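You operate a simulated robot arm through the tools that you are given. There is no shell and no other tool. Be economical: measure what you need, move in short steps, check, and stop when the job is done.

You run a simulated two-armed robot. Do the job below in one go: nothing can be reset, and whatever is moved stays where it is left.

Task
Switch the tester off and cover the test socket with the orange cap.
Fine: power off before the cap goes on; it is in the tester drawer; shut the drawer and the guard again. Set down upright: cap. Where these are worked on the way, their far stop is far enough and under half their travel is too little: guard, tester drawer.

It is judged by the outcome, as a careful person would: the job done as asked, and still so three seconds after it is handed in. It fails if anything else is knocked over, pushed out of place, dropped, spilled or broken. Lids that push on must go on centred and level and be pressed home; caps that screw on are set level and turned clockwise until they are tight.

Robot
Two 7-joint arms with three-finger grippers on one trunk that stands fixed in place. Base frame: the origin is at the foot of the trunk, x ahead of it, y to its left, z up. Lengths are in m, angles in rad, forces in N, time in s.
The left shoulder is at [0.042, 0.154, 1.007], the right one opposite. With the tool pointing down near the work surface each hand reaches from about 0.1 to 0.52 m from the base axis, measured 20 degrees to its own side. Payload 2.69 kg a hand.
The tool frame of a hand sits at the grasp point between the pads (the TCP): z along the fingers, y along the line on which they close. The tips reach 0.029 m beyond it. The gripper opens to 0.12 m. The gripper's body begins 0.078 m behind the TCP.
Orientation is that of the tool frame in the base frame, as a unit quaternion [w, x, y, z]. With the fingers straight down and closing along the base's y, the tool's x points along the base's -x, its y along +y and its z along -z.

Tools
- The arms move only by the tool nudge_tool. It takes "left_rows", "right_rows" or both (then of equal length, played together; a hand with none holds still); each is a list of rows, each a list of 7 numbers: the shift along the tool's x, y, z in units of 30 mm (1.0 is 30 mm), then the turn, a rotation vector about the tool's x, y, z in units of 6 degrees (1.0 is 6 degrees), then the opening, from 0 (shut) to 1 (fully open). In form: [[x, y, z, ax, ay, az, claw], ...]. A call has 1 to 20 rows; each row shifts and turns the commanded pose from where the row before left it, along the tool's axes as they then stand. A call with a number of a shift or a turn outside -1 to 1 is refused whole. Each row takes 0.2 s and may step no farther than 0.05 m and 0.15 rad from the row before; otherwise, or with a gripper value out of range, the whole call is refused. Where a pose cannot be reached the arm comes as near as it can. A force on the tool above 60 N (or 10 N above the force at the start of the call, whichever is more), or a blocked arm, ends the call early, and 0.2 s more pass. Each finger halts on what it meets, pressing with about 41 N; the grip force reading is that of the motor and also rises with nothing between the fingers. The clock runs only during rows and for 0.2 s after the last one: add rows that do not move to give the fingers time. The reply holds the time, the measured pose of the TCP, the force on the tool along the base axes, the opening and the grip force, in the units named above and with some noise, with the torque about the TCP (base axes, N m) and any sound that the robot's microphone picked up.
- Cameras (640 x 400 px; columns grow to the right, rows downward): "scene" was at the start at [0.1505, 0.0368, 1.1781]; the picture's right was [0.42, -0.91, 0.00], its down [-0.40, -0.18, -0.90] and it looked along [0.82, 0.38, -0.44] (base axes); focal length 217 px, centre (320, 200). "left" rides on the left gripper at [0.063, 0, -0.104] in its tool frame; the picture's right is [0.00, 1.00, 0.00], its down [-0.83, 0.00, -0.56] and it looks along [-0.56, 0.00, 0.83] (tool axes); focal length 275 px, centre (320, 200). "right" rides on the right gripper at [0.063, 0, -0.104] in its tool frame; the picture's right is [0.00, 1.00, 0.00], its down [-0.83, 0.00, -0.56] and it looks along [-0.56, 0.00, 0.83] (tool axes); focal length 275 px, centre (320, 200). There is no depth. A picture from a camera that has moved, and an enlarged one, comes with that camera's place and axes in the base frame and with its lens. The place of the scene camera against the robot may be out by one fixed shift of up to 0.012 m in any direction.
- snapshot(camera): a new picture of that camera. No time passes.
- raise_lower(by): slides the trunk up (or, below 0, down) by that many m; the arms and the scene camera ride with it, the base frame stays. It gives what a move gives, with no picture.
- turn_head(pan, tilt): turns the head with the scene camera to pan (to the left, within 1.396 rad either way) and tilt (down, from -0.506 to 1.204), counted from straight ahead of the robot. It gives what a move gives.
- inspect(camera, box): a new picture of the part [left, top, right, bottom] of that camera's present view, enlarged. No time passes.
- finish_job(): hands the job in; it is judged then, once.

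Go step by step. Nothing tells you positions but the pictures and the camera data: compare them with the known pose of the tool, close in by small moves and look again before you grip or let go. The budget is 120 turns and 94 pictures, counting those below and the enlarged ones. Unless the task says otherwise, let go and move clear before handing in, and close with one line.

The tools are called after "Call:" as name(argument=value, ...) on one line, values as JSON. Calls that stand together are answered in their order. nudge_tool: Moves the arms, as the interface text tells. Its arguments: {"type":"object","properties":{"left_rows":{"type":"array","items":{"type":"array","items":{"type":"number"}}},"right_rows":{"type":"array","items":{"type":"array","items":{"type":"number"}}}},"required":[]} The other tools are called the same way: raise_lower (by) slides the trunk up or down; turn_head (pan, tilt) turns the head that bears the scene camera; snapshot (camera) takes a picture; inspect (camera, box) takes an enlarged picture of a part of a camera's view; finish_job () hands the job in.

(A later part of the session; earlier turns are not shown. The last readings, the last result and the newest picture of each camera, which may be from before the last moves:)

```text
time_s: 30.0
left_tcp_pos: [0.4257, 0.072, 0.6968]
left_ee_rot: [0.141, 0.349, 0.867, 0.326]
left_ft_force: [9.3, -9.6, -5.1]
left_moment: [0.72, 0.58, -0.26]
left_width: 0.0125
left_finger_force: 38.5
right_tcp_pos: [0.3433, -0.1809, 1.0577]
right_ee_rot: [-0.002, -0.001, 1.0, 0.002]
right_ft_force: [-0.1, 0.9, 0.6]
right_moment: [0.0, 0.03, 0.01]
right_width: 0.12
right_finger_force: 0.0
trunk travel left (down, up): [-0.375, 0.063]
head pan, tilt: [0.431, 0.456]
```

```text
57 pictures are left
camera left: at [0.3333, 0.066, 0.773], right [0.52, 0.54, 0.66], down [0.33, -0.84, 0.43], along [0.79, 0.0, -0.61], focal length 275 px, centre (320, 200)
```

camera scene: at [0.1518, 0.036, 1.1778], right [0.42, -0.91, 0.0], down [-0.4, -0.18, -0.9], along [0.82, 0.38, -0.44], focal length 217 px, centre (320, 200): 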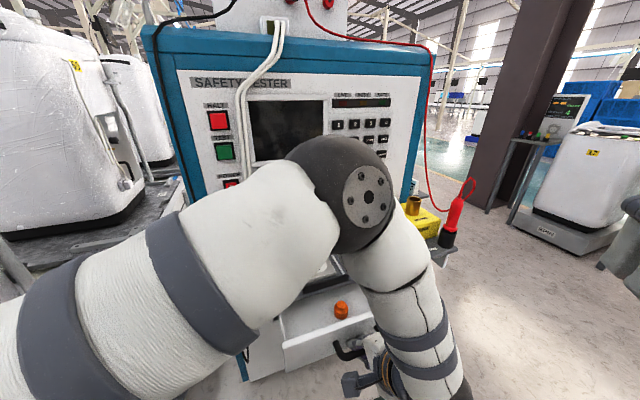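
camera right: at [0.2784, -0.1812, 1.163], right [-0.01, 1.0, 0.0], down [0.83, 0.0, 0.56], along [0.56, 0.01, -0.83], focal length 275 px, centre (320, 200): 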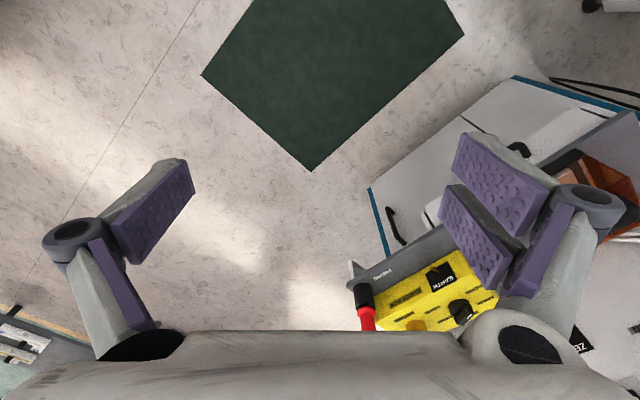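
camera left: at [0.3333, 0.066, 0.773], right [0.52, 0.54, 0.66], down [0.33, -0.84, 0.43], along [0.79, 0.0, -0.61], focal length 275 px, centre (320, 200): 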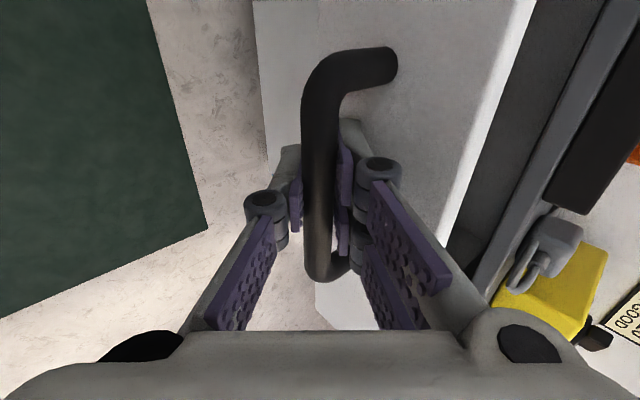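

The drawer is opening and the orange cap is visible. I'll pull further to the stop.

Call:
nudge_tool(left_rows=[[0, -0.45, -0.405, 0, 0, 0, 0], [0, -0.45, -0.405, 0, 0, 0, 0], [0, -0.45, -0.405, 0, 0, 0, 0], [0, -0.45, -0.405, 0, 0, 0, 0], [0, 0, 0, 0, 0, 0, 0]])

Call:
snapshot(camera="scene")

```text
time_s: 31.0
left_tcp_pos: [0.3915, 0.034, 0.7021]
left_ee_rot: [0.147, 0.342, 0.861, 0.347]
left_ft_force: [15.1, 15.8, -7.1]
left_moment: [0.83, 0.67, -0.74]
left_width: 0.0133
left_finger_force: 39.7
right_tcp_pos: [0.3426, -0.181, 1.0567]
right_ee_rot: [-0.001, 0.0, 1.0, 0.002]
right_ft_force: [0.1, -0.2, 0.0]
right_moment: [0.03, 0.04, 0.02]
right_width: 0.1202
right_finger_force: 0.1
trunk travel left (down, up): [-0.375, 0.063]
head pan, tilt: [0.431, 0.456]
stopped in row 4 (left hand): the force on the tool passed its limit at 74 N (the readings are from after the stop); the commanded pose is now the measured one
```

```text
56 pictures are left
camera scene: at [0.1523, 0.0364, 1.1776], right [0.42, -0.91, 0.0], down [-0.4, -0.18, -0.9], along [0.82, 0.38, -0.44], focal length 217 px, centre (320, 200)
```

scene: 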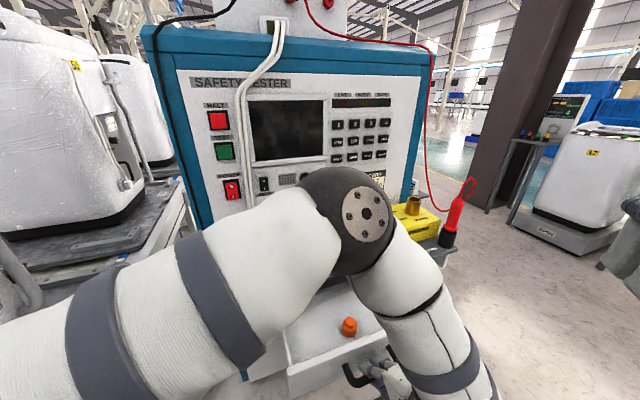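

The drawer is at its stop. I'll release the handle and lift away.

Call:
nudge_tool(left_rows=[[0, 0, 0, 0, 0, 0, 0.35], [0, 0, 0, 0, 0, 0, 0.35], [0, 0, -0.7, 0, 0, 0, 0.35], [0, 0, -1, 0, 0, 0, 0.35], [0, 0, -1, 0, 0, 0, 0.35], [0, 0.6, -0.6, 0, 0, 0, 0.35], [0, 0.6, -0.6, 0, 0, 0, 0.35], [0, 0.6, -0.6, 0, 0, 0, 0.35], [0, 0, 0, 0, 0, 0, 0.35]])

Call:
snapshot(camera="left")

Call:
snapshot(camera="scene")

```text
time_s: 33.0
left_tcp_pos: [0.3489, -0.0075, 0.8382]
left_ee_rot: [0.149, 0.344, 0.862, 0.343]
left_ft_force: [-0.4, 0.7, 0.4]
left_moment: [-0.02, 0.03, 0.0]
left_width: 0.042
left_finger_force: 0.0
right_tcp_pos: [0.3419, -0.1789, 1.0583]
right_ee_rot: [0.0, -0.001, 1.0, 0.001]
right_ft_force: [0.0, 0.1, 0.1]
right_moment: [-0.05, 0.01, -0.01]
right_width: 0.1199
right_finger_force: 0.1
trunk travel left (down, up): [-0.375, 0.063]
head pan, tilt: [0.431, 0.456]
```

```text
55 pictures are left
camera left: at [0.2544, -0.0151, 0.9115], right [0.49, 0.53, 0.69], down [0.32, -0.85, 0.41], along [0.81, 0.02, -0.59], focal length 275 px, centre (320, 200)
```

left: 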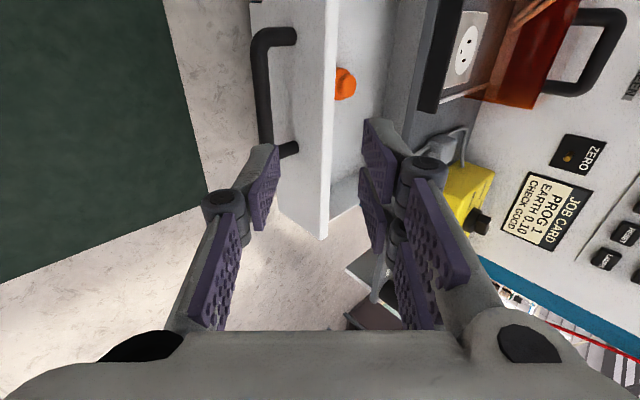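

```text
54 pictures are left
camera scene: at [0.1507, 0.0369, 1.1781], right [0.42, -0.91, 0.0], down [-0.4, -0.18, -0.9], along [0.82, 0.38, -0.44], focal length 217 px, centre (320, 200)
```

scene: 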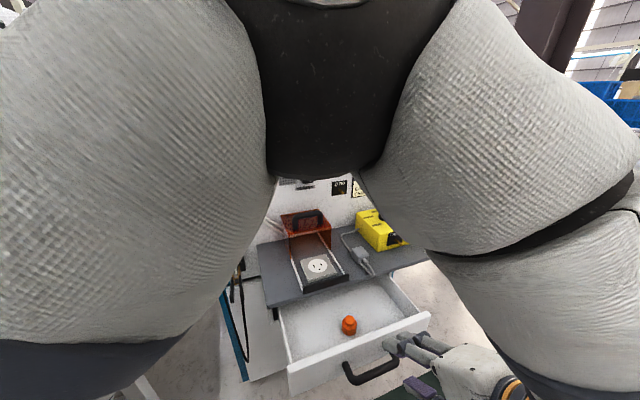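

The drawer is open, with the cap standing in it. I'll zoom in on the cap.

Call:
inspect(camera="scene", box=[280, 240, 440, 380])

Call:
inspect(camera="left", box=[240, 0, 520, 180])

```text
2.86 times, centred on (360, 310) of scene
camera zoom: at [0.1507, 0.0369, 1.1781], right [0.42, -0.91, 0.0], down [-0.4, -0.18, -0.9], along [0.82, 0.38, -0.44], focal length 621 px, centre (206, -114)
```

zoom: 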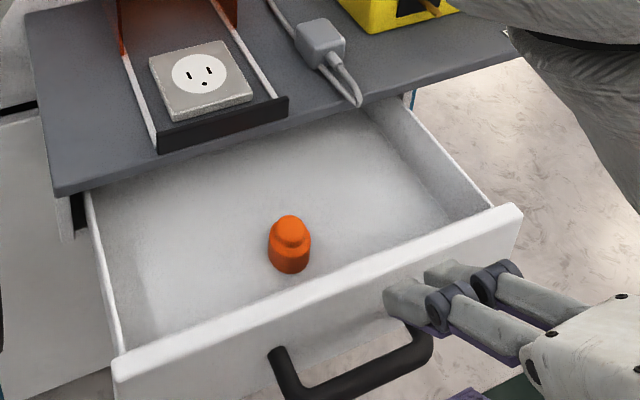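

```text
2.22 times, centred on (380, 90) of left
camera zoom: at [0.2544, -0.0151, 0.9115], right [0.49, 0.53, 0.69], down [0.32, -0.85, 0.41], along [0.81, 0.02, -0.59], focal length 612 px, centre (187, 444)
```

zoom: 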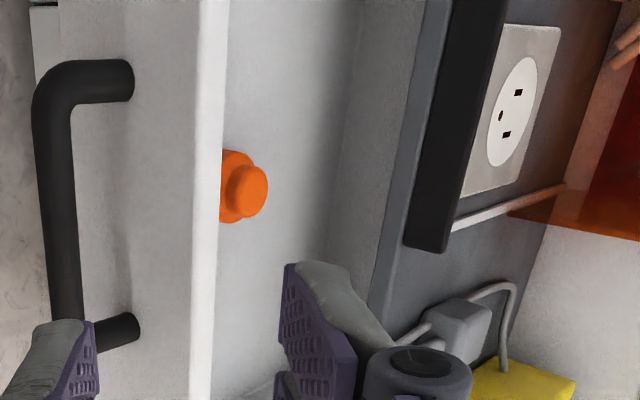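

The cap is about 33 mm wide with a knob on top, near (0.474, 0.114). I'll move over it, bring the tool upright and yaw so the fingers close parallel to the shelf edge.

Call:
nudge_tool(left_rows=[[0, 0.87, 0.33, 0, 0, 0, 0.5], [0, 0.87, 0.33, 0, 0, 0, 0.5], [0, 0.87, 0.33, 0, 0, 0, 0.5], [0, 0.87, 0.33, 0, 0, 0, 0.5], [0, 0.87, 0.33, 0, 0, 0, 0.5], [0, 0, 0, 1, 0, 0, 0.5], [0, 0, 0, 1, 0, 0, 0.5], [0, 0, 0, 1, 0, 0, 0.5], [0, 0, 0, 1, 0, 0, 0.5], [0, 0, 0, 1, 0, 0, 0.5], [0, 0, 0, 1, 0, 0, 0.5], [0, 0, 0, 1, 0, 0, 0.5], [0, 0, 0, 0, 0, 0, 0.5]])

Call:
nudge_tool(left_rows=[[0, 0, 0, 0, 0, -1, 0.5], [0, 0, 0, 0, 0, -1, 0.5], [0, 0, 0, 0, 0, -1, 0.5], [0, 0, 0, 0, 0, -1, 0.5], [0, 0, 0, 0, 0, -1, 0.5], [0, 0, 0, 0, 0, -1, 0.5], [0, 0, 0, 0, 0, -1, 0.5], [0, 0, 0, 0, 0, -1, 0.5], [0, 0, 0, 0, 0, -1, 0.5], [0, 0, 0, 0, 0, -1, 0.5], [0, 0, 0, 0, 0, -1, 0.5], [0, 0, 0, 0, 0, -1, 0.5], [0, 0, 0, 0, 0, -1, 0.5], [0, 0, 0, 0, 0, -1, 0.5], [0, 0, 0, 0, 0, -1, 0.5], [0, 0, 0, 0, 0, 0, 0.5]])

Call:
snapshot(camera="left")

Call:
snapshot(camera="scene")

```text
time_s: 35.8
left_tcp_pos: [0.4361, 0.0871, 0.8924]
left_ee_rot: [0.016, 0.373, 0.927, 0.01]
left_ft_force: [-0.3, 0.0, 0.2]
left_moment: [0.0, -0.02, 0.0]
left_width: 0.06
left_finger_force: 0.0
right_tcp_pos: [0.3408, -0.1805, 1.0587]
right_ee_rot: [0.0, -0.001, 1.0, 0.001]
right_ft_force: [0.3, -0.2, 0.3]
right_moment: [-0.03, -0.01, 0.0]
right_width: 0.12
right_finger_force: 0.1
trunk travel left (down, up): [-0.375, 0.063]
head pan, tilt: [0.431, 0.456]
```

```text
time_s: 39.2
left_tcp_pos: [0.4377, 0.086, 0.8927]
left_ee_rot: [0.018, -0.392, 0.92, -0.003]
left_ft_force: [0.4, 0.8, 0.6]
left_moment: [0.01, 0.0, -0.02]
left_width: 0.0601
left_finger_force: 0.0
right_tcp_pos: [0.3415, -0.1803, 1.0578]
right_ee_rot: [-0.001, 0.0, 1.0, 0.001]
right_ft_force: [-0.2, -0.3, 0.1]
right_moment: [0.0, 0.03, -0.01]
right_width: 0.12
right_finger_force: 0.1
trunk travel left (down, up): [-0.375, 0.063]
head pan, tilt: [0.431, 0.456]
```

```text
51 pictures are left
camera left: at [0.3904, 0.0404, 0.9943], right [-0.72, 0.7, -0.02], down [0.56, 0.59, 0.58], along [0.42, 0.41, -0.81], focal length 275 px, centre (320, 200)
```

left: 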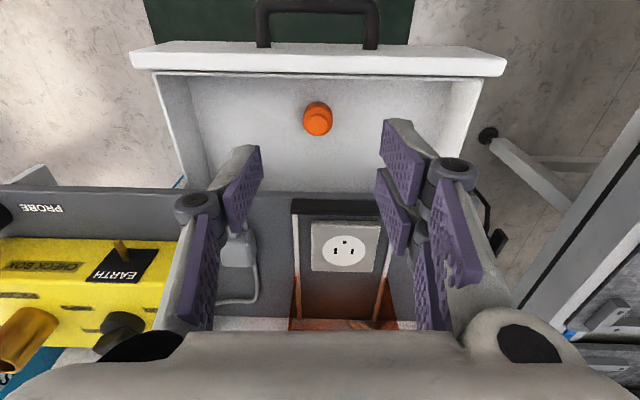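

```text
50 pictures are left
camera scene: at [0.1505, 0.0368, 1.1781], right [0.42, -0.91, 0.0], down [-0.4, -0.18, -0.9], along [0.82, 0.38, -0.44], focal length 217 px, centre (320, 200)
```

scene: 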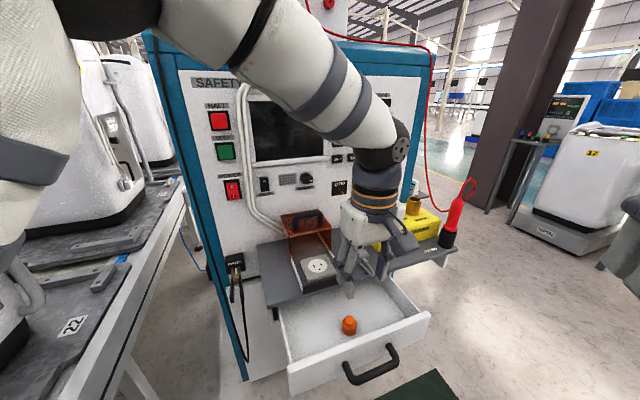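

I'll zoom in on both the cap and the socket from above.

Call:
inspect(camera="left", box=[270, 80, 400, 160])

Call:
inspect(camera="left", box=[280, 195, 410, 285])

```text
4.92 times, centred on (335, 120) of left
camera zoom: at [0.3904, 0.0404, 0.9943], right [-0.72, 0.7, -0.02], down [0.56, 0.59, 0.58], along [0.42, 0.41, -0.81], focal length 1355 px, centre (246, 594)
```

zoom: 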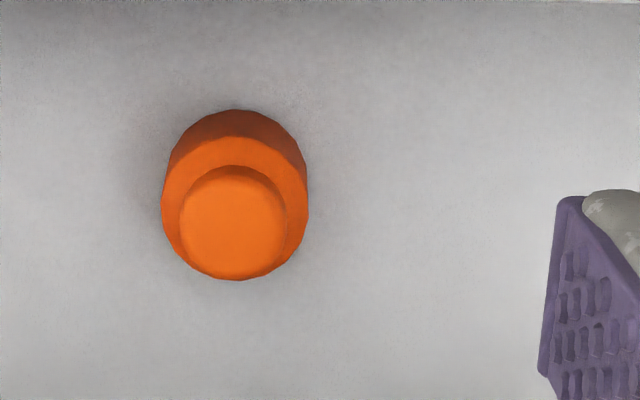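

```text
4.44 times, centred on (345, 240) of left
camera zoom: at [0.3904, 0.0404, 0.9943], right [-0.72, 0.7, -0.02], down [0.56, 0.59, 0.58], along [0.42, 0.41, -0.81], focal length 1224 px, centre (209, 22)
```

zoom: 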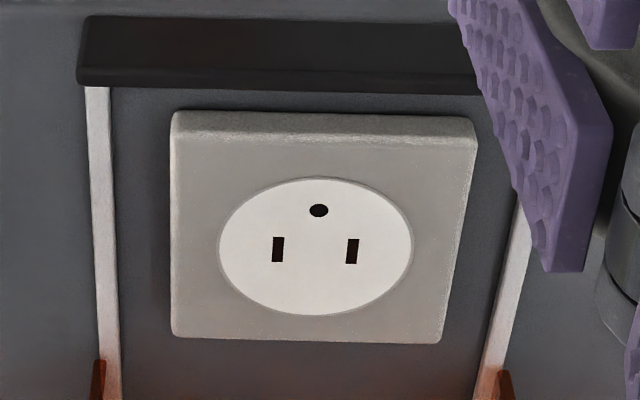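

Socket centre is about d=0.535, a=0.221, face z≈0.772. The cap is at about d=0.413, a=0.254. I'll level the tool and descend over the cap.

Call:
nudge_tool(left_rows=[[-0.5, -0.1, 0, 0, 0.33, 0.2, 0.55], [-0.5, -0.1, 0.6, 0, 0, 0, 0.55], [-0.45, 0, 0.8, 0, 0, 0, 0.55], [0, 0, 0.8, 0, 0, 0, 0.55], [0, 0, 0.8, 0, 0, 0, 0.55], [0, 0, 0, 0, 0, 0, 0.55]])

Call:
snapshot(camera="left")

Call:
inspect(camera="scene", box=[280, 220, 440, 360])

```text
time_s: 40.6
left_tcp_pos: [0.4725, 0.1117, 0.8015]
left_ee_rot: [0.003, -0.381, 0.924, -0.01]
left_ft_force: [-0.3, -0.4, -0.5]
left_moment: [0.02, -0.01, 0.03]
left_width: 0.0659
left_finger_force: 0.0
right_tcp_pos: [0.3417, -0.1796, 1.0578]
right_ee_rot: [0.0, -0.001, 1.0, 0.001]
right_ft_force: [-0.1, 0.7, -0.4]
right_moment: [0.01, 0.0, -0.04]
right_width: 0.1201
right_finger_force: 0.1
trunk travel left (down, up): [-0.375, 0.063]
head pan, tilt: [0.431, 0.456]
```

```text
47 pictures are left
camera left: at [0.4271, 0.0682, 0.9057], right [-0.7, 0.71, -0.02], down [0.58, 0.59, 0.55], along [0.41, 0.38, -0.83], focal length 275 px, centre (320, 200)
```

left: 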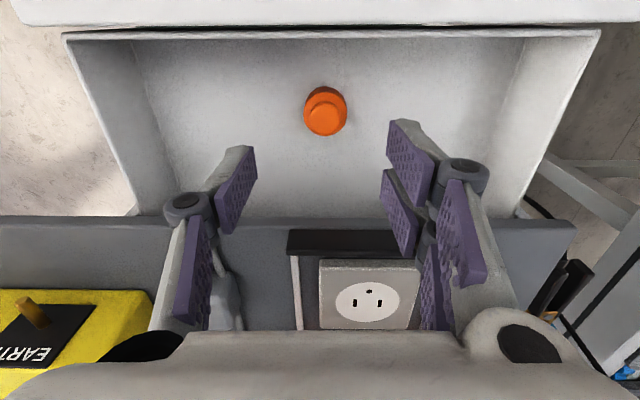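

```text
2.86 times, centred on (360, 290) of scene
camera zoom: at [0.1504, 0.0368, 1.1782], right [0.42, -0.91, 0.0], down [-0.4, -0.18, -0.9], along [0.82, 0.38, -0.44], focal length 621 px, centre (206, -57)
```

zoom: 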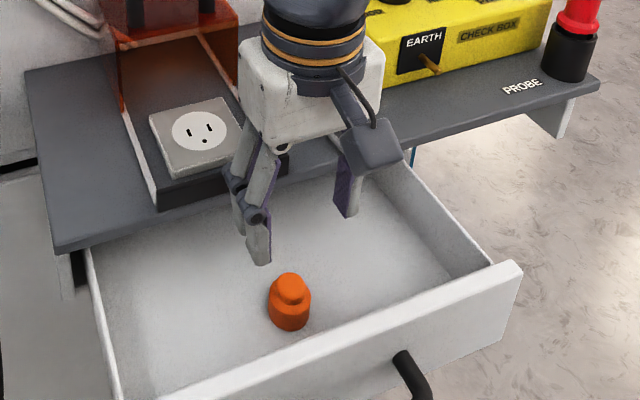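

The cap is centred under the gripper; its top is at about z=0.71 and it stands roughly 39 mm tall. I'll descend around it and check.

Call:
nudge_tool(left_rows=[[0.1, 0, 0.8, -0.19, 0, 0, 0.55], [0, 0, 0.8, 0, 0, 0, 0.55], [0, 0, 0.7, 0, 0, 0, 0.55], [0, 0, 0.4, 0, 0, 0, 0.55], [0, 0, 0, 0, 0, 0, 0.55]])

Call:
snapshot(camera="left")

Call:
inspect(camera="scene", box=[300, 260, 400, 350])

```text
time_s: 41.8
left_tcp_pos: [0.4702, 0.1113, 0.7216]
left_ee_rot: [-0.001, -0.382, 0.924, 0.0]
left_ft_force: [0.0, 0.2, -0.1]
left_moment: [0.02, 0.01, -0.01]
left_width: 0.0661
left_finger_force: 0.1
right_tcp_pos: [0.3408, -0.1805, 1.057]
right_ee_rot: [0.001, 0.0, 1.0, 0.002]
right_ft_force: [0.6, -0.5, 1.0]
right_moment: [-0.01, -0.02, 0.01]
right_width: 0.1201
right_finger_force: 0.0
trunk travel left (down, up): [-0.375, 0.063]
head pan, tilt: [0.431, 0.456]
```

```text
45 pictures are left
camera left: at [0.4268, 0.066, 0.8258], right [-0.7, 0.71, 0.0], down [0.59, 0.58, 0.55], along [0.39, 0.39, -0.83], focal length 275 px, centre (320, 200)
```

left: 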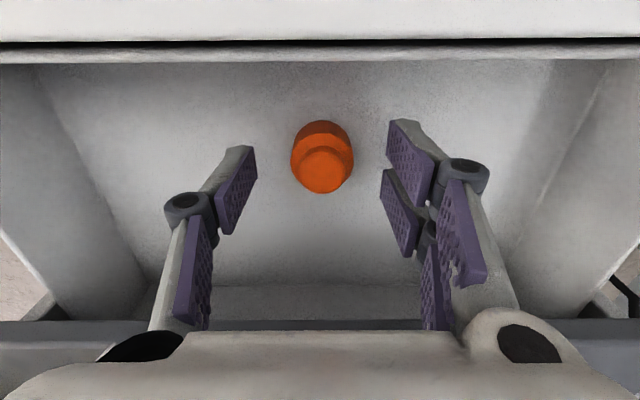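

```text
4.44 times, centred on (350, 305) of scene
camera zoom: at [0.1505, 0.0368, 1.1782], right [0.42, -0.91, 0.0], down [-0.4, -0.18, -0.9], along [0.82, 0.38, -0.44], focal length 966 px, centre (187, -267)
```

zoom: 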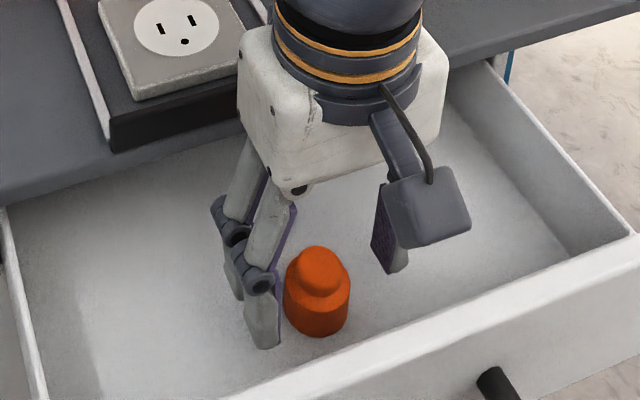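

Well centred. I'll descend another 15 mm and close on the cap.

Call:
nudge_tool(left_rows=[[0, 0, 0.25, 0, 0, 0, 0.55], [0, 0, 0.25, 0, 0, 0, 0.55], [0, 0, 0, 0, 0, 0, 0.4], [0, 0, 0, 0, 0, 0, 0.3], [0, 0, 0, 0, 0, 0, 0.2], [0, 0, 0, 0, 0, 0, 0.15], [0, 0, 0, 0, 0, 0, 0.15]])

Call:
snapshot(camera="left")

Call:
inspect(camera="scene", box=[300, 260, 400, 350])

```text
time_s: 43.4
left_tcp_pos: [0.4716, 0.1087, 0.7072]
left_ee_rot: [-0.001, -0.382, 0.924, -0.001]
left_ft_force: [-0.5, -0.6, 0.4]
left_moment: [-0.01, 0.04, -0.01]
left_width: 0.0296
left_finger_force: 40.8
right_tcp_pos: [0.3414, -0.1796, 1.0583]
right_ee_rot: [0.0, -0.001, 1.0, 0.002]
right_ft_force: [0.4, -0.4, -0.5]
right_moment: [0.01, 0.01, 0.02]
right_width: 0.12
right_finger_force: 0.0
trunk travel left (down, up): [-0.375, 0.063]
head pan, tilt: [0.431, 0.456]
```

```text
43 pictures are left
camera left: at [0.4273, 0.0652, 0.8113], right [-0.7, 0.71, 0.0], down [0.59, 0.58, 0.55], along [0.39, 0.39, -0.83], focal length 275 px, centre (320, 200)
```

left: 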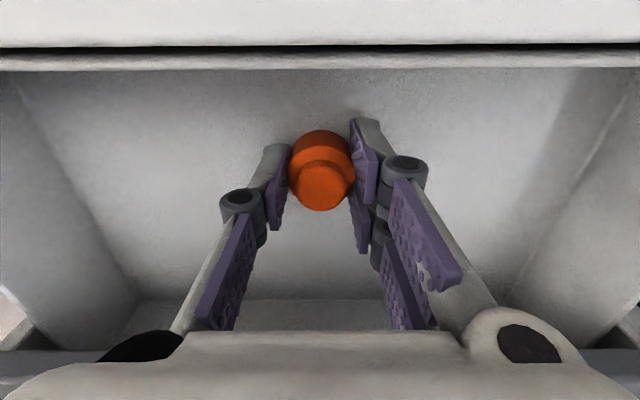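

```text
4.44 times, centred on (350, 305) of scene
camera zoom: at [0.1505, 0.0368, 1.1781], right [0.42, -0.91, 0.0], down [-0.4, -0.18, -0.9], along [0.82, 0.38, -0.44], focal length 966 px, centre (187, -267)
```

zoom: 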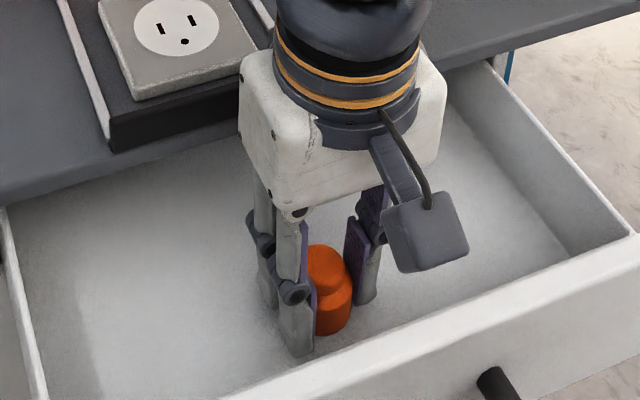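

The cap is gripped (29.6 mm wide). I'll lift it straight up and check the hold.

Call:
nudge_tool(left_rows=[[0, 0, -0.3, 0, 0, 0, 0.1], [0, 0, -0.7, 0, 0, 0, 0.1], [0, 0, -1, 0, 0, 0, 0.1], [0, 0, -1, 0, 0, 0, 0.1], [0, 0, -1, 0, 0, 0, 0.1], [0, 0, -1, 0, 0, 0, 0.1], [0, 0, 0, 0, 0, 0, 0.1]])

Call:
nudge_tool(left_rows=[[-0.7, 0.2, 0, 0, 0, 0, 0.1], [-0.7, 0.2, 0, 0, 0, 0, 0.1], [-0.7, 0.2, 0, 0, 0, 0, 0.1], [-0.7, 0.2, 0, 0, 0, 0, 0.1], [-0.7, 0.2, 0, 0, 0, 0, 0.1], [-0.65, 0.19, 0, 0, 0, 0, 0.1], [0, 0, 0, 0, 0, 0, 0.1]])

Call:
snapshot(camera="left")

Call:
inspect(camera="scene", box=[260, 200, 380, 300])

```text
time_s: 45.0
left_tcp_pos: [0.4713, 0.11, 0.8557]
left_ee_rot: [-0.002, -0.382, 0.924, 0.0]
left_ft_force: [-0.1, -0.4, -0.2]
left_moment: [0.0, -0.03, -0.01]
left_width: 0.0292
left_finger_force: 40.9
right_tcp_pos: [0.3422, -0.1804, 1.0588]
right_ee_rot: [-0.001, 0.0, 1.0, 0.001]
right_ft_force: [-0.3, 0.3, 0.2]
right_moment: [-0.03, -0.01, -0.04]
right_width: 0.12
right_finger_force: 0.0
trunk travel left (down, up): [-0.375, 0.063]
head pan, tilt: [0.431, 0.456]
```

```text
time_s: 46.6
left_tcp_pos: [0.534, 0.2233, 0.8558]
left_ee_rot: [0.0, -0.382, 0.924, 0.0]
left_ft_force: [-1.0, -0.7, 0.5]
left_moment: [-0.02, 0.01, -0.01]
left_width: 0.029
left_finger_force: 40.6
right_tcp_pos: [0.3416, -0.1806, 1.058]
right_ee_rot: [0.0, -0.001, 1.0, 0.001]
right_ft_force: [0.4, -0.1, 1.2]
right_moment: [-0.01, 0.0, 0.01]
right_width: 0.1197
right_finger_force: 0.0
trunk travel left (down, up): [-0.375, 0.063]
head pan, tilt: [0.431, 0.456]
```

```text
41 pictures are left
camera left: at [0.4917, 0.1789, 0.9598], right [-0.7, 0.71, 0.0], down [0.59, 0.58, 0.55], along [0.39, 0.39, -0.83], focal length 275 px, centre (320, 200)
```

left: 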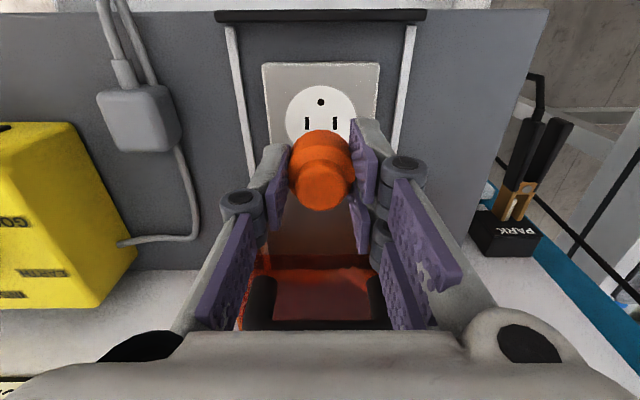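

```text
4.00 times, centred on (320, 250) of scene
camera zoom: at [0.1505, 0.0368, 1.1782], right [0.42, -0.91, 0.0], down [-0.4, -0.18, -0.9], along [0.82, 0.38, -0.44], focal length 869 px, centre (320, 0)
```

zoom: 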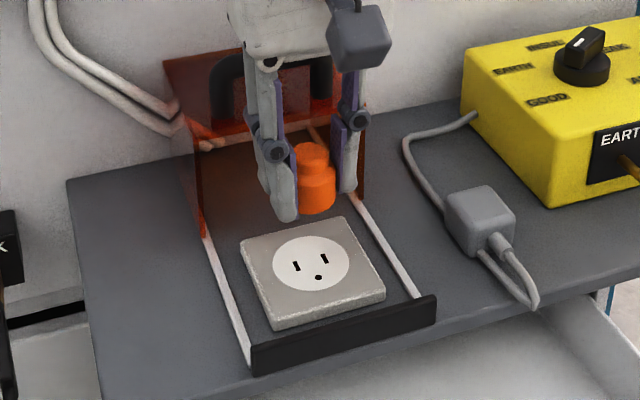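

The cap is held and aligned sideways with the socket. I'll lower it to about 1.5 cm above the face and check centring.

Call:
nudge_tool(left_rows=[[0, 0, 0.5, 0, 0, 0, 0.1], [0, 0, 0.5, 0, 0, 0, 0.1], [0, 0, 0, 0, 0, 0, 0.1]])

Call:
inspect(camera="left", box=[220, 20, 420, 220])

Call:
inspect(camera="scene", box=[280, 220, 360, 290])

```text
time_s: 47.4
left_tcp_pos: [0.5336, 0.2233, 0.8266]
left_ee_rot: [-0.001, -0.382, 0.924, -0.001]
left_ft_force: [-0.3, -0.5, 0.4]
left_moment: [0.02, -0.01, 0.0]
left_width: 0.0293
left_finger_force: 40.6
right_tcp_pos: [0.3414, -0.1795, 1.0588]
right_ee_rot: [0.0, -0.001, 1.0, 0.001]
right_ft_force: [0.4, 0.5, -0.6]
right_moment: [0.0, -0.02, 0.03]
right_width: 0.1202
right_finger_force: 0.2
trunk travel left (down, up): [-0.375, 0.063]
head pan, tilt: [0.431, 0.456]
```

```text
2.00 times, centred on (320, 120) of left
camera zoom: at [0.4893, 0.1785, 0.9303], right [-0.7, 0.71, 0.0], down [0.59, 0.58, 0.55], along [0.39, 0.39, -0.83], focal length 551 px, centre (320, 360)
```

zoom: 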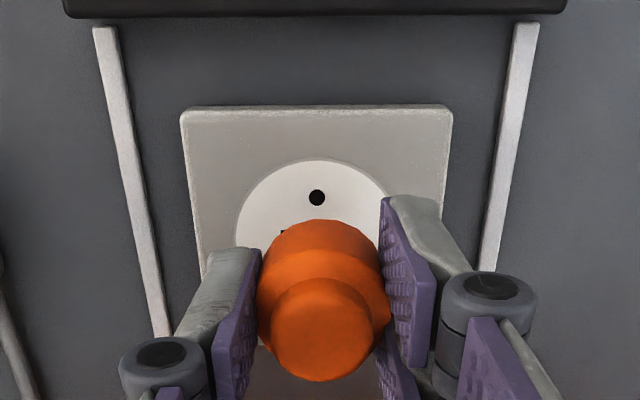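

```text
5.71 times, centred on (320, 255) of scene
camera zoom: at [0.1505, 0.0368, 1.1782], right [0.42, -0.91, 0.0], down [-0.4, -0.18, -0.9], along [0.82, 0.38, -0.44], focal length 1242 px, centre (320, -114)
```

zoom: 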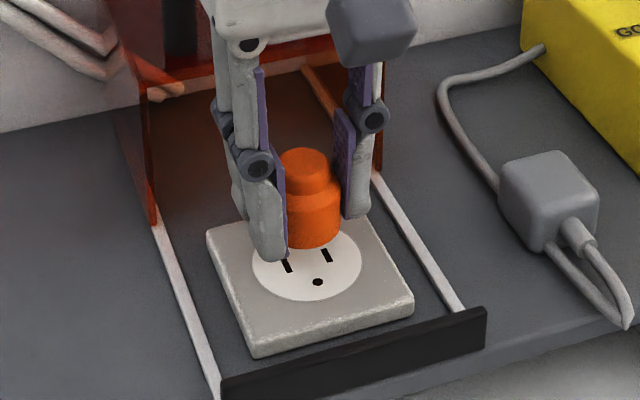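

Both views show the cap centred over the outlet to within about 2 mm. I'll lower it slowly until it makes contact.

Call:
nudge_tool(left_rows=[[0, 0, 0.2, 0, 0, 0, 0.1], [0, 0, 0.2, 0, 0, 0, 0.1], [0, 0, 0.1, 0, 0, 0, 0.1], [0, 0, 0, 0, 0, 0, 0.1]])

Call:
inspect(camera="left", box=[220, 20, 420, 220])

Call:
inspect(camera="scene", box=[280, 220, 360, 290])

```text
time_s: 48.4
left_tcp_pos: [0.5335, 0.2227, 0.811]
left_ee_rot: [-0.001, -0.382, 0.924, -0.001]
left_ft_force: [0.7, -0.8, -1.2]
left_moment: [0.0, 0.02, 0.04]
left_width: 0.0293
left_finger_force: 41.1
right_tcp_pos: [0.3425, -0.1806, 1.0577]
right_ee_rot: [0.0, -0.001, 1.0, 0.0]
right_ft_force: [0.3, -0.3, 0.2]
right_moment: [0.0, -0.01, -0.03]
right_width: 0.1201
right_finger_force: 0.1
trunk travel left (down, up): [-0.375, 0.063]
head pan, tilt: [0.431, 0.456]
```

```text
2.00 times, centred on (320, 120) of left
camera zoom: at [0.4897, 0.1784, 0.9152], right [-0.7, 0.71, 0.0], down [0.59, 0.58, 0.55], along [0.39, 0.39, -0.83], focal length 551 px, centre (320, 360)
```

zoom: 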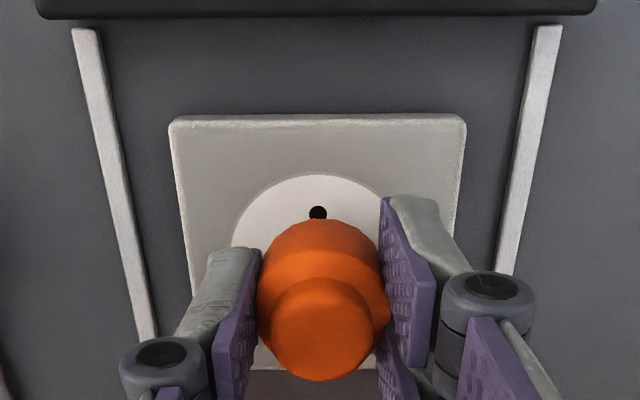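

```text
5.71 times, centred on (320, 255) of scene
camera zoom: at [0.1505, 0.0368, 1.1781], right [0.42, -0.91, 0.0], down [-0.4, -0.18, -0.9], along [0.82, 0.38, -0.44], focal length 1242 px, centre (320, -114)
```

zoom: 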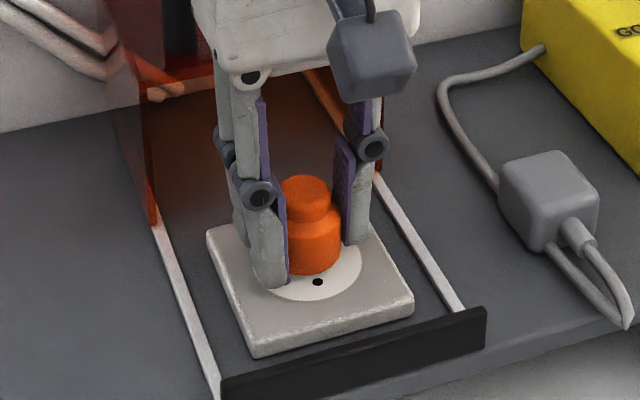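

It's still slightly above the face. I'll lower it in 2 mm steps until I feel contact.

Call:
nudge_tool(left_rows=[[0, 0, 0.07, 0, 0, 0, 0.1], [0, 0, 0.07, 0, 0, 0, 0.1], [0, 0, 0, 0, 0, 0, 0.1]])

Call:
inspect(camera="scene", box=[290, 230, 350, 280])

```text
time_s: 49.2
left_tcp_pos: [0.5324, 0.2232, 0.8078]
left_ee_rot: [-0.001, -0.382, 0.924, 0.0]
left_ft_force: [-0.7, -0.2, 0.2]
left_moment: [-0.02, 0.01, 0.0]
left_width: 0.0291
left_finger_force: 40.9
right_tcp_pos: [0.3422, -0.1792, 1.057]
right_ee_rot: [-0.001, 0.0, 1.0, 0.001]
right_ft_force: [0.0, -0.4, 0.5]
right_moment: [0.0, 0.02, -0.01]
right_width: 0.1202
right_finger_force: 0.0
trunk travel left (down, up): [-0.375, 0.063]
head pan, tilt: [0.431, 0.456]
```

```text
8.00 times, centred on (320, 255) of scene
camera zoom: at [0.1505, 0.0368, 1.1781], right [0.42, -0.91, 0.0], down [-0.4, -0.18, -0.9], along [0.82, 0.38, -0.44], focal length 1738 px, centre (320, -240)
```

zoom: 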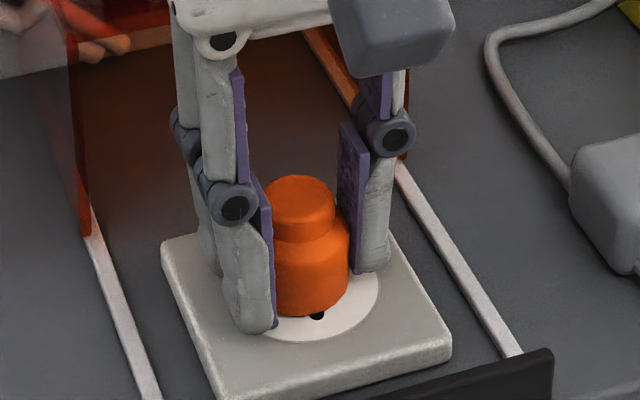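

Still no contact, and the horizontal alignment is right. I'll continue down in small steps.

Call:
nudge_tool(left_rows=[[0, 0, 0.07, 0, 0, 0, 0.1], [0, 0, 0.07, 0, 0, 0, 0.1], [0, 0, 0, 0, 0, 0, 0.1]])

```text
time_s: 50.0
left_tcp_pos: [0.5339, 0.222, 0.8054]
left_ee_rot: [0.001, -0.382, 0.924, -0.001]
left_ft_force: [-0.9, -0.3, 21.5]
left_moment: [-0.12, -0.04, -0.03]
left_width: 0.0292
left_finger_force: 40.6
right_tcp_pos: [0.3406, -0.1809, 1.0588]
right_ee_rot: [0.001, -0.001, 1.0, 0.001]
right_ft_force: [-0.8, 0.1, -0.5]
right_moment: [0.02, -0.04, -0.01]
right_width: 0.12
right_finger_force: 0.0
trunk travel left (down, up): [-0.375, 0.063]
head pan, tilt: [0.431, 0.456]
```

Contact at 21 N with little moment. I'll press a little more and watch for it seating.

Call:
nudge_tool(left_rows=[[0, 0, 0.07, 0, 0, 0, 0.1], [0, 0, 0.05, 0, 0, 0, 0.1], [0, 0, 0, 0, 0, 0, 0.1]])

Call:
inspect(camera="scene", box=[290, 230, 350, 280])

Call:
inspect(camera="left", box=[220, 20, 420, 220])

```text
time_s: 50.8
left_tcp_pos: [0.5333, 0.2239, 0.8049]
left_ee_rot: [0.005, -0.381, 0.925, -0.002]
left_ft_force: [-3.4, 4.0, 51.2]
left_moment: [0.03, 0.01, 0.01]
left_width: 0.0293
left_finger_force: 40.9
right_tcp_pos: [0.3388, -0.1815, 1.0597]
right_ee_rot: [0.002, -0.001, 1.0, 0.001]
right_ft_force: [0.1, 0.5, 0.0]
right_moment: [0.0, -0.01, 0.05]
right_width: 0.1201
right_finger_force: 0.1
trunk travel left (down, up): [-0.375, 0.063]
head pan, tilt: [0.431, 0.456]
```

```text
8.00 times, centred on (320, 255) of scene
camera zoom: at [0.1465, 0.0358, 1.1791], right [0.42, -0.91, 0.0], down [-0.4, -0.18, -0.9], along [0.82, 0.38, -0.44], focal length 1738 px, centre (320, -240)
```

zoom: 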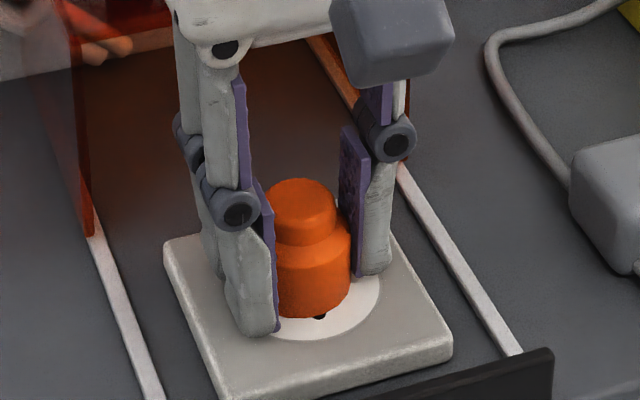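

```text
2.00 times, centred on (320, 120) of left
camera zoom: at [0.4886, 0.1784, 0.9086], right [-0.7, 0.71, -0.01], down [0.59, 0.58, 0.56], along [0.4, 0.39, -0.83], focal length 551 px, centre (320, 360)
```

zoom: 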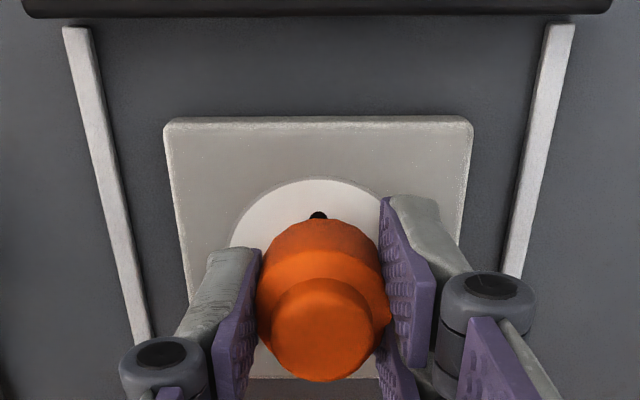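

The cap sits level on the socket, pressed at 51 N and centred. I'll ease the pressure, release and lift straight up.

Call:
nudge_tool(left_rows=[[0, 0, -0.12, 0, 0, 0, 0.1], [0, 0, 0, 0, 0, 0, 0.1], [0, 0, 0, 0, 0, 0, 0.3], [0, 0, 0, 0, 0, 0, 0.45], [0, 0, 0, 0, 0, 0, 0.5], [0, 0, -0.3, 0, 0, 0, 0.5], [0, 0, -0.7, 0, 0, 0, 0.5], [0, 0, -0.7, 0, 0, 0, 0.5], [0, 0, 0, 0, 0, 0, 0.5]])

Call:
inspect(camera="left", box=[220, 20, 420, 220])

Call:
inspect(camera="scene", box=[280, 220, 360, 290])

```text
time_s: 52.8
left_tcp_pos: [0.5337, 0.2231, 0.8556]
left_ee_rot: [-0.001, -0.382, 0.924, 0.0]
left_ft_force: [-0.8, 0.4, -0.5]
left_moment: [0.02, 0.03, -0.02]
left_width: 0.0601
left_finger_force: 0.0
right_tcp_pos: [0.3406, -0.1803, 1.0578]
right_ee_rot: [-0.001, -0.001, 1.0, 0.001]
right_ft_force: [-0.1, 0.5, -0.8]
right_moment: [-0.02, 0.01, -0.03]
right_width: 0.1199
right_finger_force: 0.1
trunk travel left (down, up): [-0.375, 0.063]
head pan, tilt: [0.431, 0.456]
```

```text
2.00 times, centred on (320, 120) of left
camera zoom: at [0.4905, 0.1783, 0.9592], right [-0.7, 0.71, 0.0], down [0.59, 0.58, 0.55], along [0.39, 0.39, -0.83], focal length 551 px, centre (320, 360)
```

zoom: 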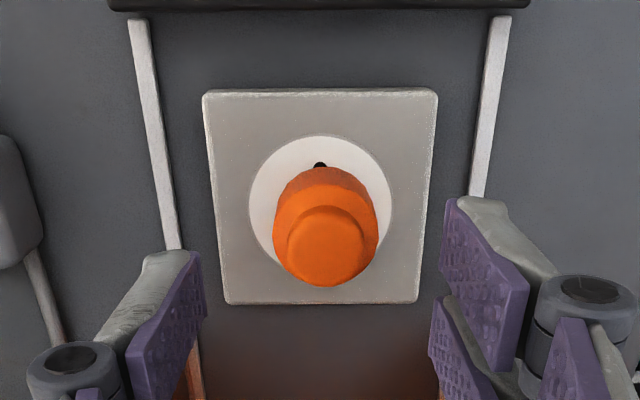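

```text
5.71 times, centred on (320, 255) of scene
camera zoom: at [0.1506, 0.0368, 1.1781], right [0.42, -0.91, 0.0], down [-0.4, -0.18, -0.9], along [0.82, 0.38, -0.44], focal length 1242 px, centre (320, -114)
```

zoom: 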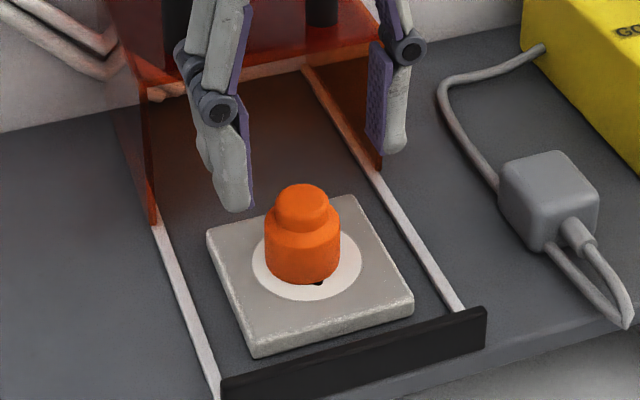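

The cap is upright, but about 1.6 mm left of the outlet centre. I'll regrip it, shift it right by that amount and press it again.

Call:
nudge_tool(left_rows=[[0, 0, 0.6, 0, 0, 0, 0.5], [0, 0, 0.6, 0, 0, 0, 0.5], [0, 0, 0.42, 0, 0, 0, 0.5], [0, 0, 0, 0, 0, 0, 0.4], [0, 0, 0, 0, 0, 0, 0.3], [0, 0, 0, 0, 0, 0, 0.2], [0, 0, 0, 0, 0, 0, 0.1], [0, 0, -0.1, 0, 0, 0, 0.1], [0, -0.055, 0, 0, 0, 0, 0.1], [0, 0, 0, 0, 0, 0, 0.1]])

Call:
nudge_tool(left_rows=[[0, 0, 0.07, 0, 0, 0, 0.1], [0, 0, 0.07, 0, 0, 0, 0.1], [0, 0, 0.06, 0, 0, 0, 0.1], [0, 0, 0, 0, 0, 0, 0.1]])

```text
time_s: 55.0
left_tcp_pos: [0.535, 0.2219, 0.8092]
left_ee_rot: [0.0, -0.382, 0.924, 0.0]
left_ft_force: [0.4, 0.1, -0.2]
left_moment: [-0.02, 0.02, 0.01]
left_width: 0.0294
left_finger_force: 40.7
right_tcp_pos: [0.3416, -0.18, 1.0573]
right_ee_rot: [0.0, -0.001, 1.0, 0.001]
right_ft_force: [-0.3, -0.2, 1.0]
right_moment: [0.02, 0.03, 0.02]
right_width: 0.1199
right_finger_force: 0.1
trunk travel left (down, up): [-0.375, 0.063]
head pan, tilt: [0.431, 0.456]
```

```text
time_s: 56.0
left_tcp_pos: [0.5352, 0.222, 0.806]
left_ee_rot: [0.001, -0.382, 0.924, -0.002]
left_ft_force: [-1.2, 2.8, 18.0]
left_moment: [0.03, 0.02, 0.02]
left_width: 0.0292
left_finger_force: 40.6
right_tcp_pos: [0.3406, -0.1806, 1.0581]
right_ee_rot: [0.001, -0.001, 1.0, 0.0]
right_ft_force: [0.5, 0.0, -0.5]
right_moment: [0.0, 0.05, 0.01]
right_width: 0.1198
right_finger_force: 0.0
trunk travel left (down, up): [-0.375, 0.063]
head pan, tilt: [0.431, 0.456]
```

The cap is in contact at 18 N. I'll press it home, ease off, release and lift.

Call:
nudge_tool(left_rows=[[0, 0, 0.06, 0, 0, 0, 0.1], [0, 0, 0.05, 0, 0, 0, 0.1], [0, 0, 0, 0, 0, 0, 0.1]])

Call:
nudge_tool(left_rows=[[0, 0, -0.12, 0, 0, 0, 0.1], [0, 0, 0, 0, 0, 0, 0.1], [0, 0, 0, 0, 0, 0, 0.3], [0, 0, 0, 0, 0, 0, 0.45], [0, 0, 0, 0, 0, 0, 0.5], [0, 0, -0.3, 0, 0, 0, 0.5], [0, 0, -0.7, 0, 0, 0, 0.5], [0, 0, -0.7, 0, 0, 0, 0.5], [0, 0, 0, 0, 0, 0, 0.5]])

Call:
inspect(camera="left", box=[220, 20, 420, 220])

Call:
inspect(camera="scene", box=[280, 220, 360, 290])

```text
time_s: 56.8
left_tcp_pos: [0.5351, 0.2216, 0.8055]
left_ee_rot: [0.004, -0.383, 0.924, -0.002]
left_ft_force: [1.8, 2.3, 45.0]
left_moment: [0.03, -0.06, 0.04]
left_width: 0.0289
left_finger_force: 41.5
right_tcp_pos: [0.3395, -0.1824, 1.0599]
right_ee_rot: [0.001, -0.001, 1.0, 0.002]
right_ft_force: [-0.9, -0.2, 0.5]
right_moment: [-0.01, 0.04, 0.02]
right_width: 0.12
right_finger_force: 0.0
trunk travel left (down, up): [-0.375, 0.063]
head pan, tilt: [0.431, 0.456]
```

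```text
time_s: 58.8
left_tcp_pos: [0.5355, 0.22, 0.8543]
left_ee_rot: [-0.001, -0.382, 0.924, 0.0]
left_ft_force: [0.2, 0.2, 1.0]
left_moment: [-0.04, -0.02, 0.0]
left_width: 0.06
left_finger_force: 0.2
right_tcp_pos: [0.342, -0.1785, 1.0574]
right_ee_rot: [0.0, -0.001, 1.0, 0.001]
right_ft_force: [-0.4, 0.0, 0.0]
right_moment: [0.0, 0.0, 0.02]
right_width: 0.1196
right_finger_force: 0.0
trunk travel left (down, up): [-0.375, 0.063]
head pan, tilt: [0.431, 0.456]
```

```text
2.00 times, centred on (320, 120) of left
camera zoom: at [0.4919, 0.1769, 0.9583], right [-0.7, 0.71, 0.0], down [0.59, 0.58, 0.55], along [0.39, 0.39, -0.83], focal length 551 px, centre (320, 360)
```

zoom: 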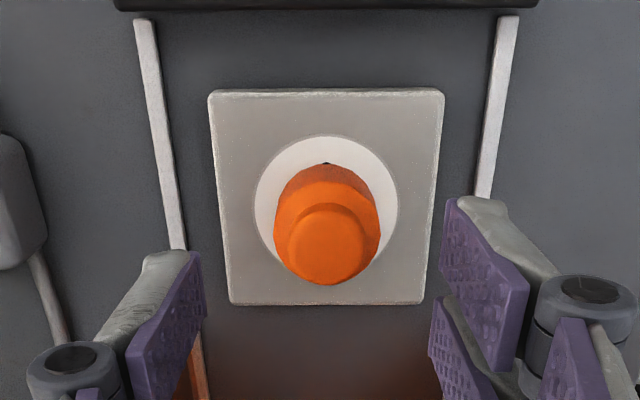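

```text
5.71 times, centred on (320, 255) of scene
camera zoom: at [0.1506, 0.0368, 1.1781], right [0.42, -0.91, 0.0], down [-0.4, -0.18, -0.9], along [0.82, 0.38, -0.44], focal length 1242 px, centre (320, -114)
```

zoom: 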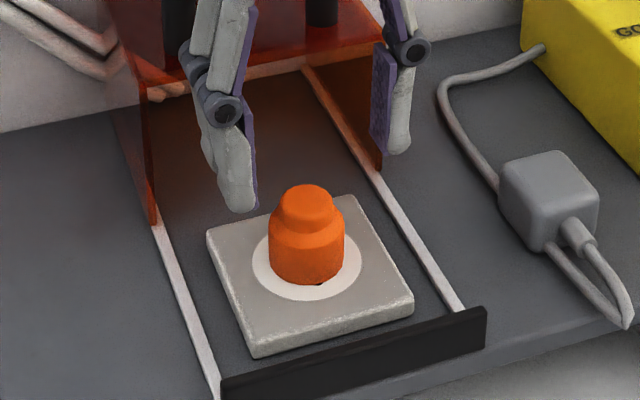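

The cap is now centred and upright. Next I'll raise the hand, close the fingers, tilt them slightly and position them behind the guard handle, so I can slide the guard forward again.

Call:
nudge_tool(left_rows=[[0, 0, -0.8, 0, 0, 0, 0.5], [0, 0, -0.9, 0, 0, 0, 0.2], [0, 0, -0.9, 0, 0, 0, 0], [0, 0, -0.8, 0, 0, 0, 0], [0, 0, 0, 0, -1, 0, 0], [0, 0, 0, 0, -1, 0, 0], [0, 0, 0, 0, -1, 0, 0], [-0.68, 0, 0.22, 0, 0, 0, 0], [-0.68, 0, 0.22, 0, 0, 0, 0], [-0.68, 0, 0.22, 0, 0, 0, 0], [-0.68, 0, 0.22, 0, 0, 0, 0], [0, 0, 0, 0, 0, 0, 0]])

Call:
snapshot(camera="left")

Call:
inspect(camera="scene", box=[240, 170, 400, 300])

```text
time_s: 61.4
left_tcp_pos: [0.5957, 0.2815, 0.9573]
left_ee_rot: [0.143, -0.378, 0.913, 0.06]
left_ft_force: [0.9, 0.0, 0.5]
left_moment: [-0.01, 0.02, 0.04]
left_width: 0.0001
left_finger_force: 28.5
right_tcp_pos: [0.3425, -0.1792, 1.0589]
right_ee_rot: [-0.001, -0.001, 1.0, 0.002]
right_ft_force: [-0.1, 0.3, -0.1]
right_moment: [-0.01, 0.02, -0.02]
right_width: 0.12
right_finger_force: 0.1
trunk travel left (down, up): [-0.375, 0.063]
head pan, tilt: [0.431, 0.456]
```

```text
28 pictures are left
camera left: at [0.5316, 0.2158, 1.0362], right [-0.7, 0.71, 0.0], down [0.44, 0.43, 0.78], along [0.56, 0.55, -0.62], focal length 275 px, centre (320, 200)
```

left: 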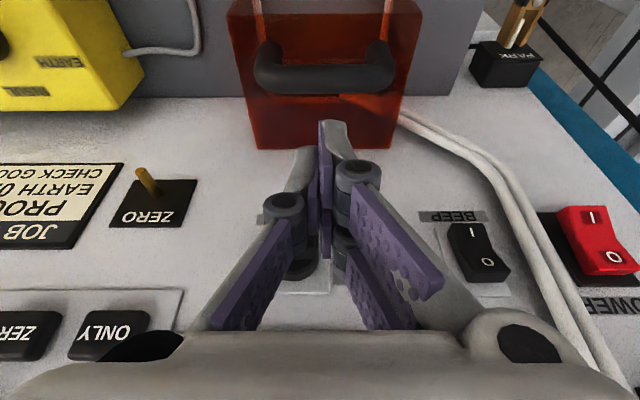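

```text
3.08 times, centred on (320, 235) of scene
camera zoom: at [0.1504, 0.0368, 1.1782], right [0.42, -0.91, 0.0], down [-0.4, -0.18, -0.9], along [0.82, 0.38, -0.44], focal length 669 px, centre (320, 92)
```

zoom: 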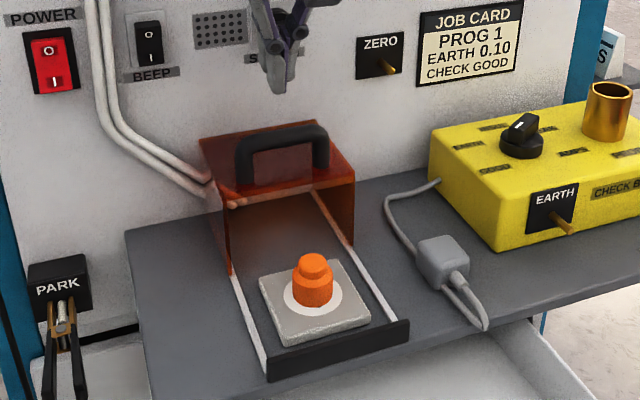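

The fingers are behind and above the handle bar. I'll move 1 cm further back and then lower in stages.

Call:
nudge_tool(left_rows=[[-0.33, 0, 0.1, 0, 0, 0, 0], [0.2, 0, 0.63, 0, 0, 0, 0], [0.2, 0, 0.63, 0, 0, 0, 0], [0, 0, 0, 0, 0, 0, 0]])

Call:
snapshot(camera="left")

Call:
inspect(camera="scene", box=[240, 170, 400, 300])

```text
time_s: 62.4
left_tcp_pos: [0.6038, 0.2899, 0.9177]
left_ee_rot: [0.144, -0.378, 0.913, 0.059]
left_ft_force: [-0.2, 0.2, -0.7]
left_moment: [-0.01, -0.01, 0.0]
left_width: 0.0
left_finger_force: 28.3
right_tcp_pos: [0.3418, -0.1793, 1.0585]
right_ee_rot: [0.0, 0.0, 1.0, 0.001]
right_ft_force: [-0.2, 0.4, 0.2]
right_moment: [-0.03, 0.04, -0.02]
right_width: 0.1198
right_finger_force: 0.0
trunk travel left (down, up): [-0.375, 0.063]
head pan, tilt: [0.431, 0.456]
```

```text
26 pictures are left
camera left: at [0.5397, 0.2254, 0.996], right [-0.7, 0.71, 0.0], down [0.44, 0.44, 0.78], along [0.56, 0.55, -0.62], focal length 275 px, centre (320, 200)
```

left: 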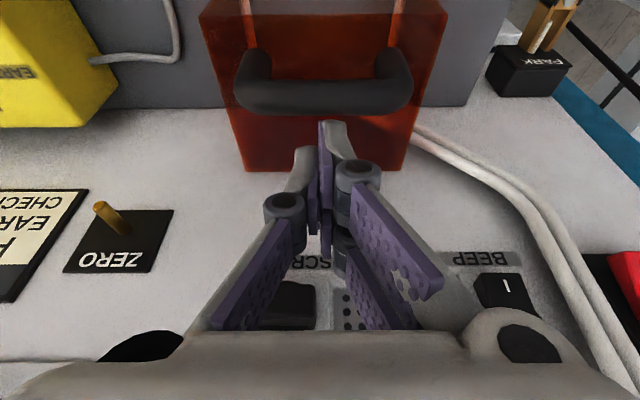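

```text
3.08 times, centred on (320, 235) of scene
camera zoom: at [0.1504, 0.0368, 1.1782], right [0.42, -0.91, 0.0], down [-0.4, -0.18, -0.9], along [0.82, 0.38, -0.44], focal length 669 px, centre (320, 92)
```

zoom: 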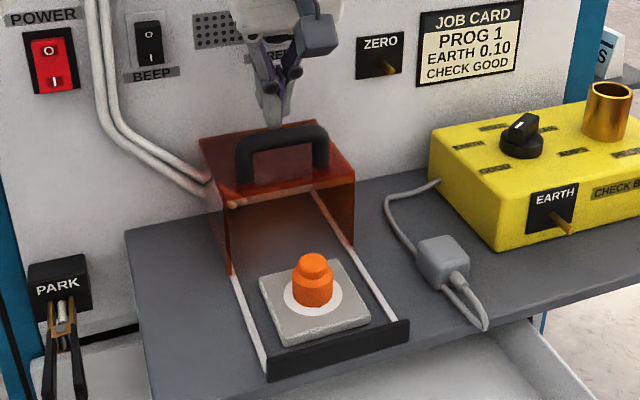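

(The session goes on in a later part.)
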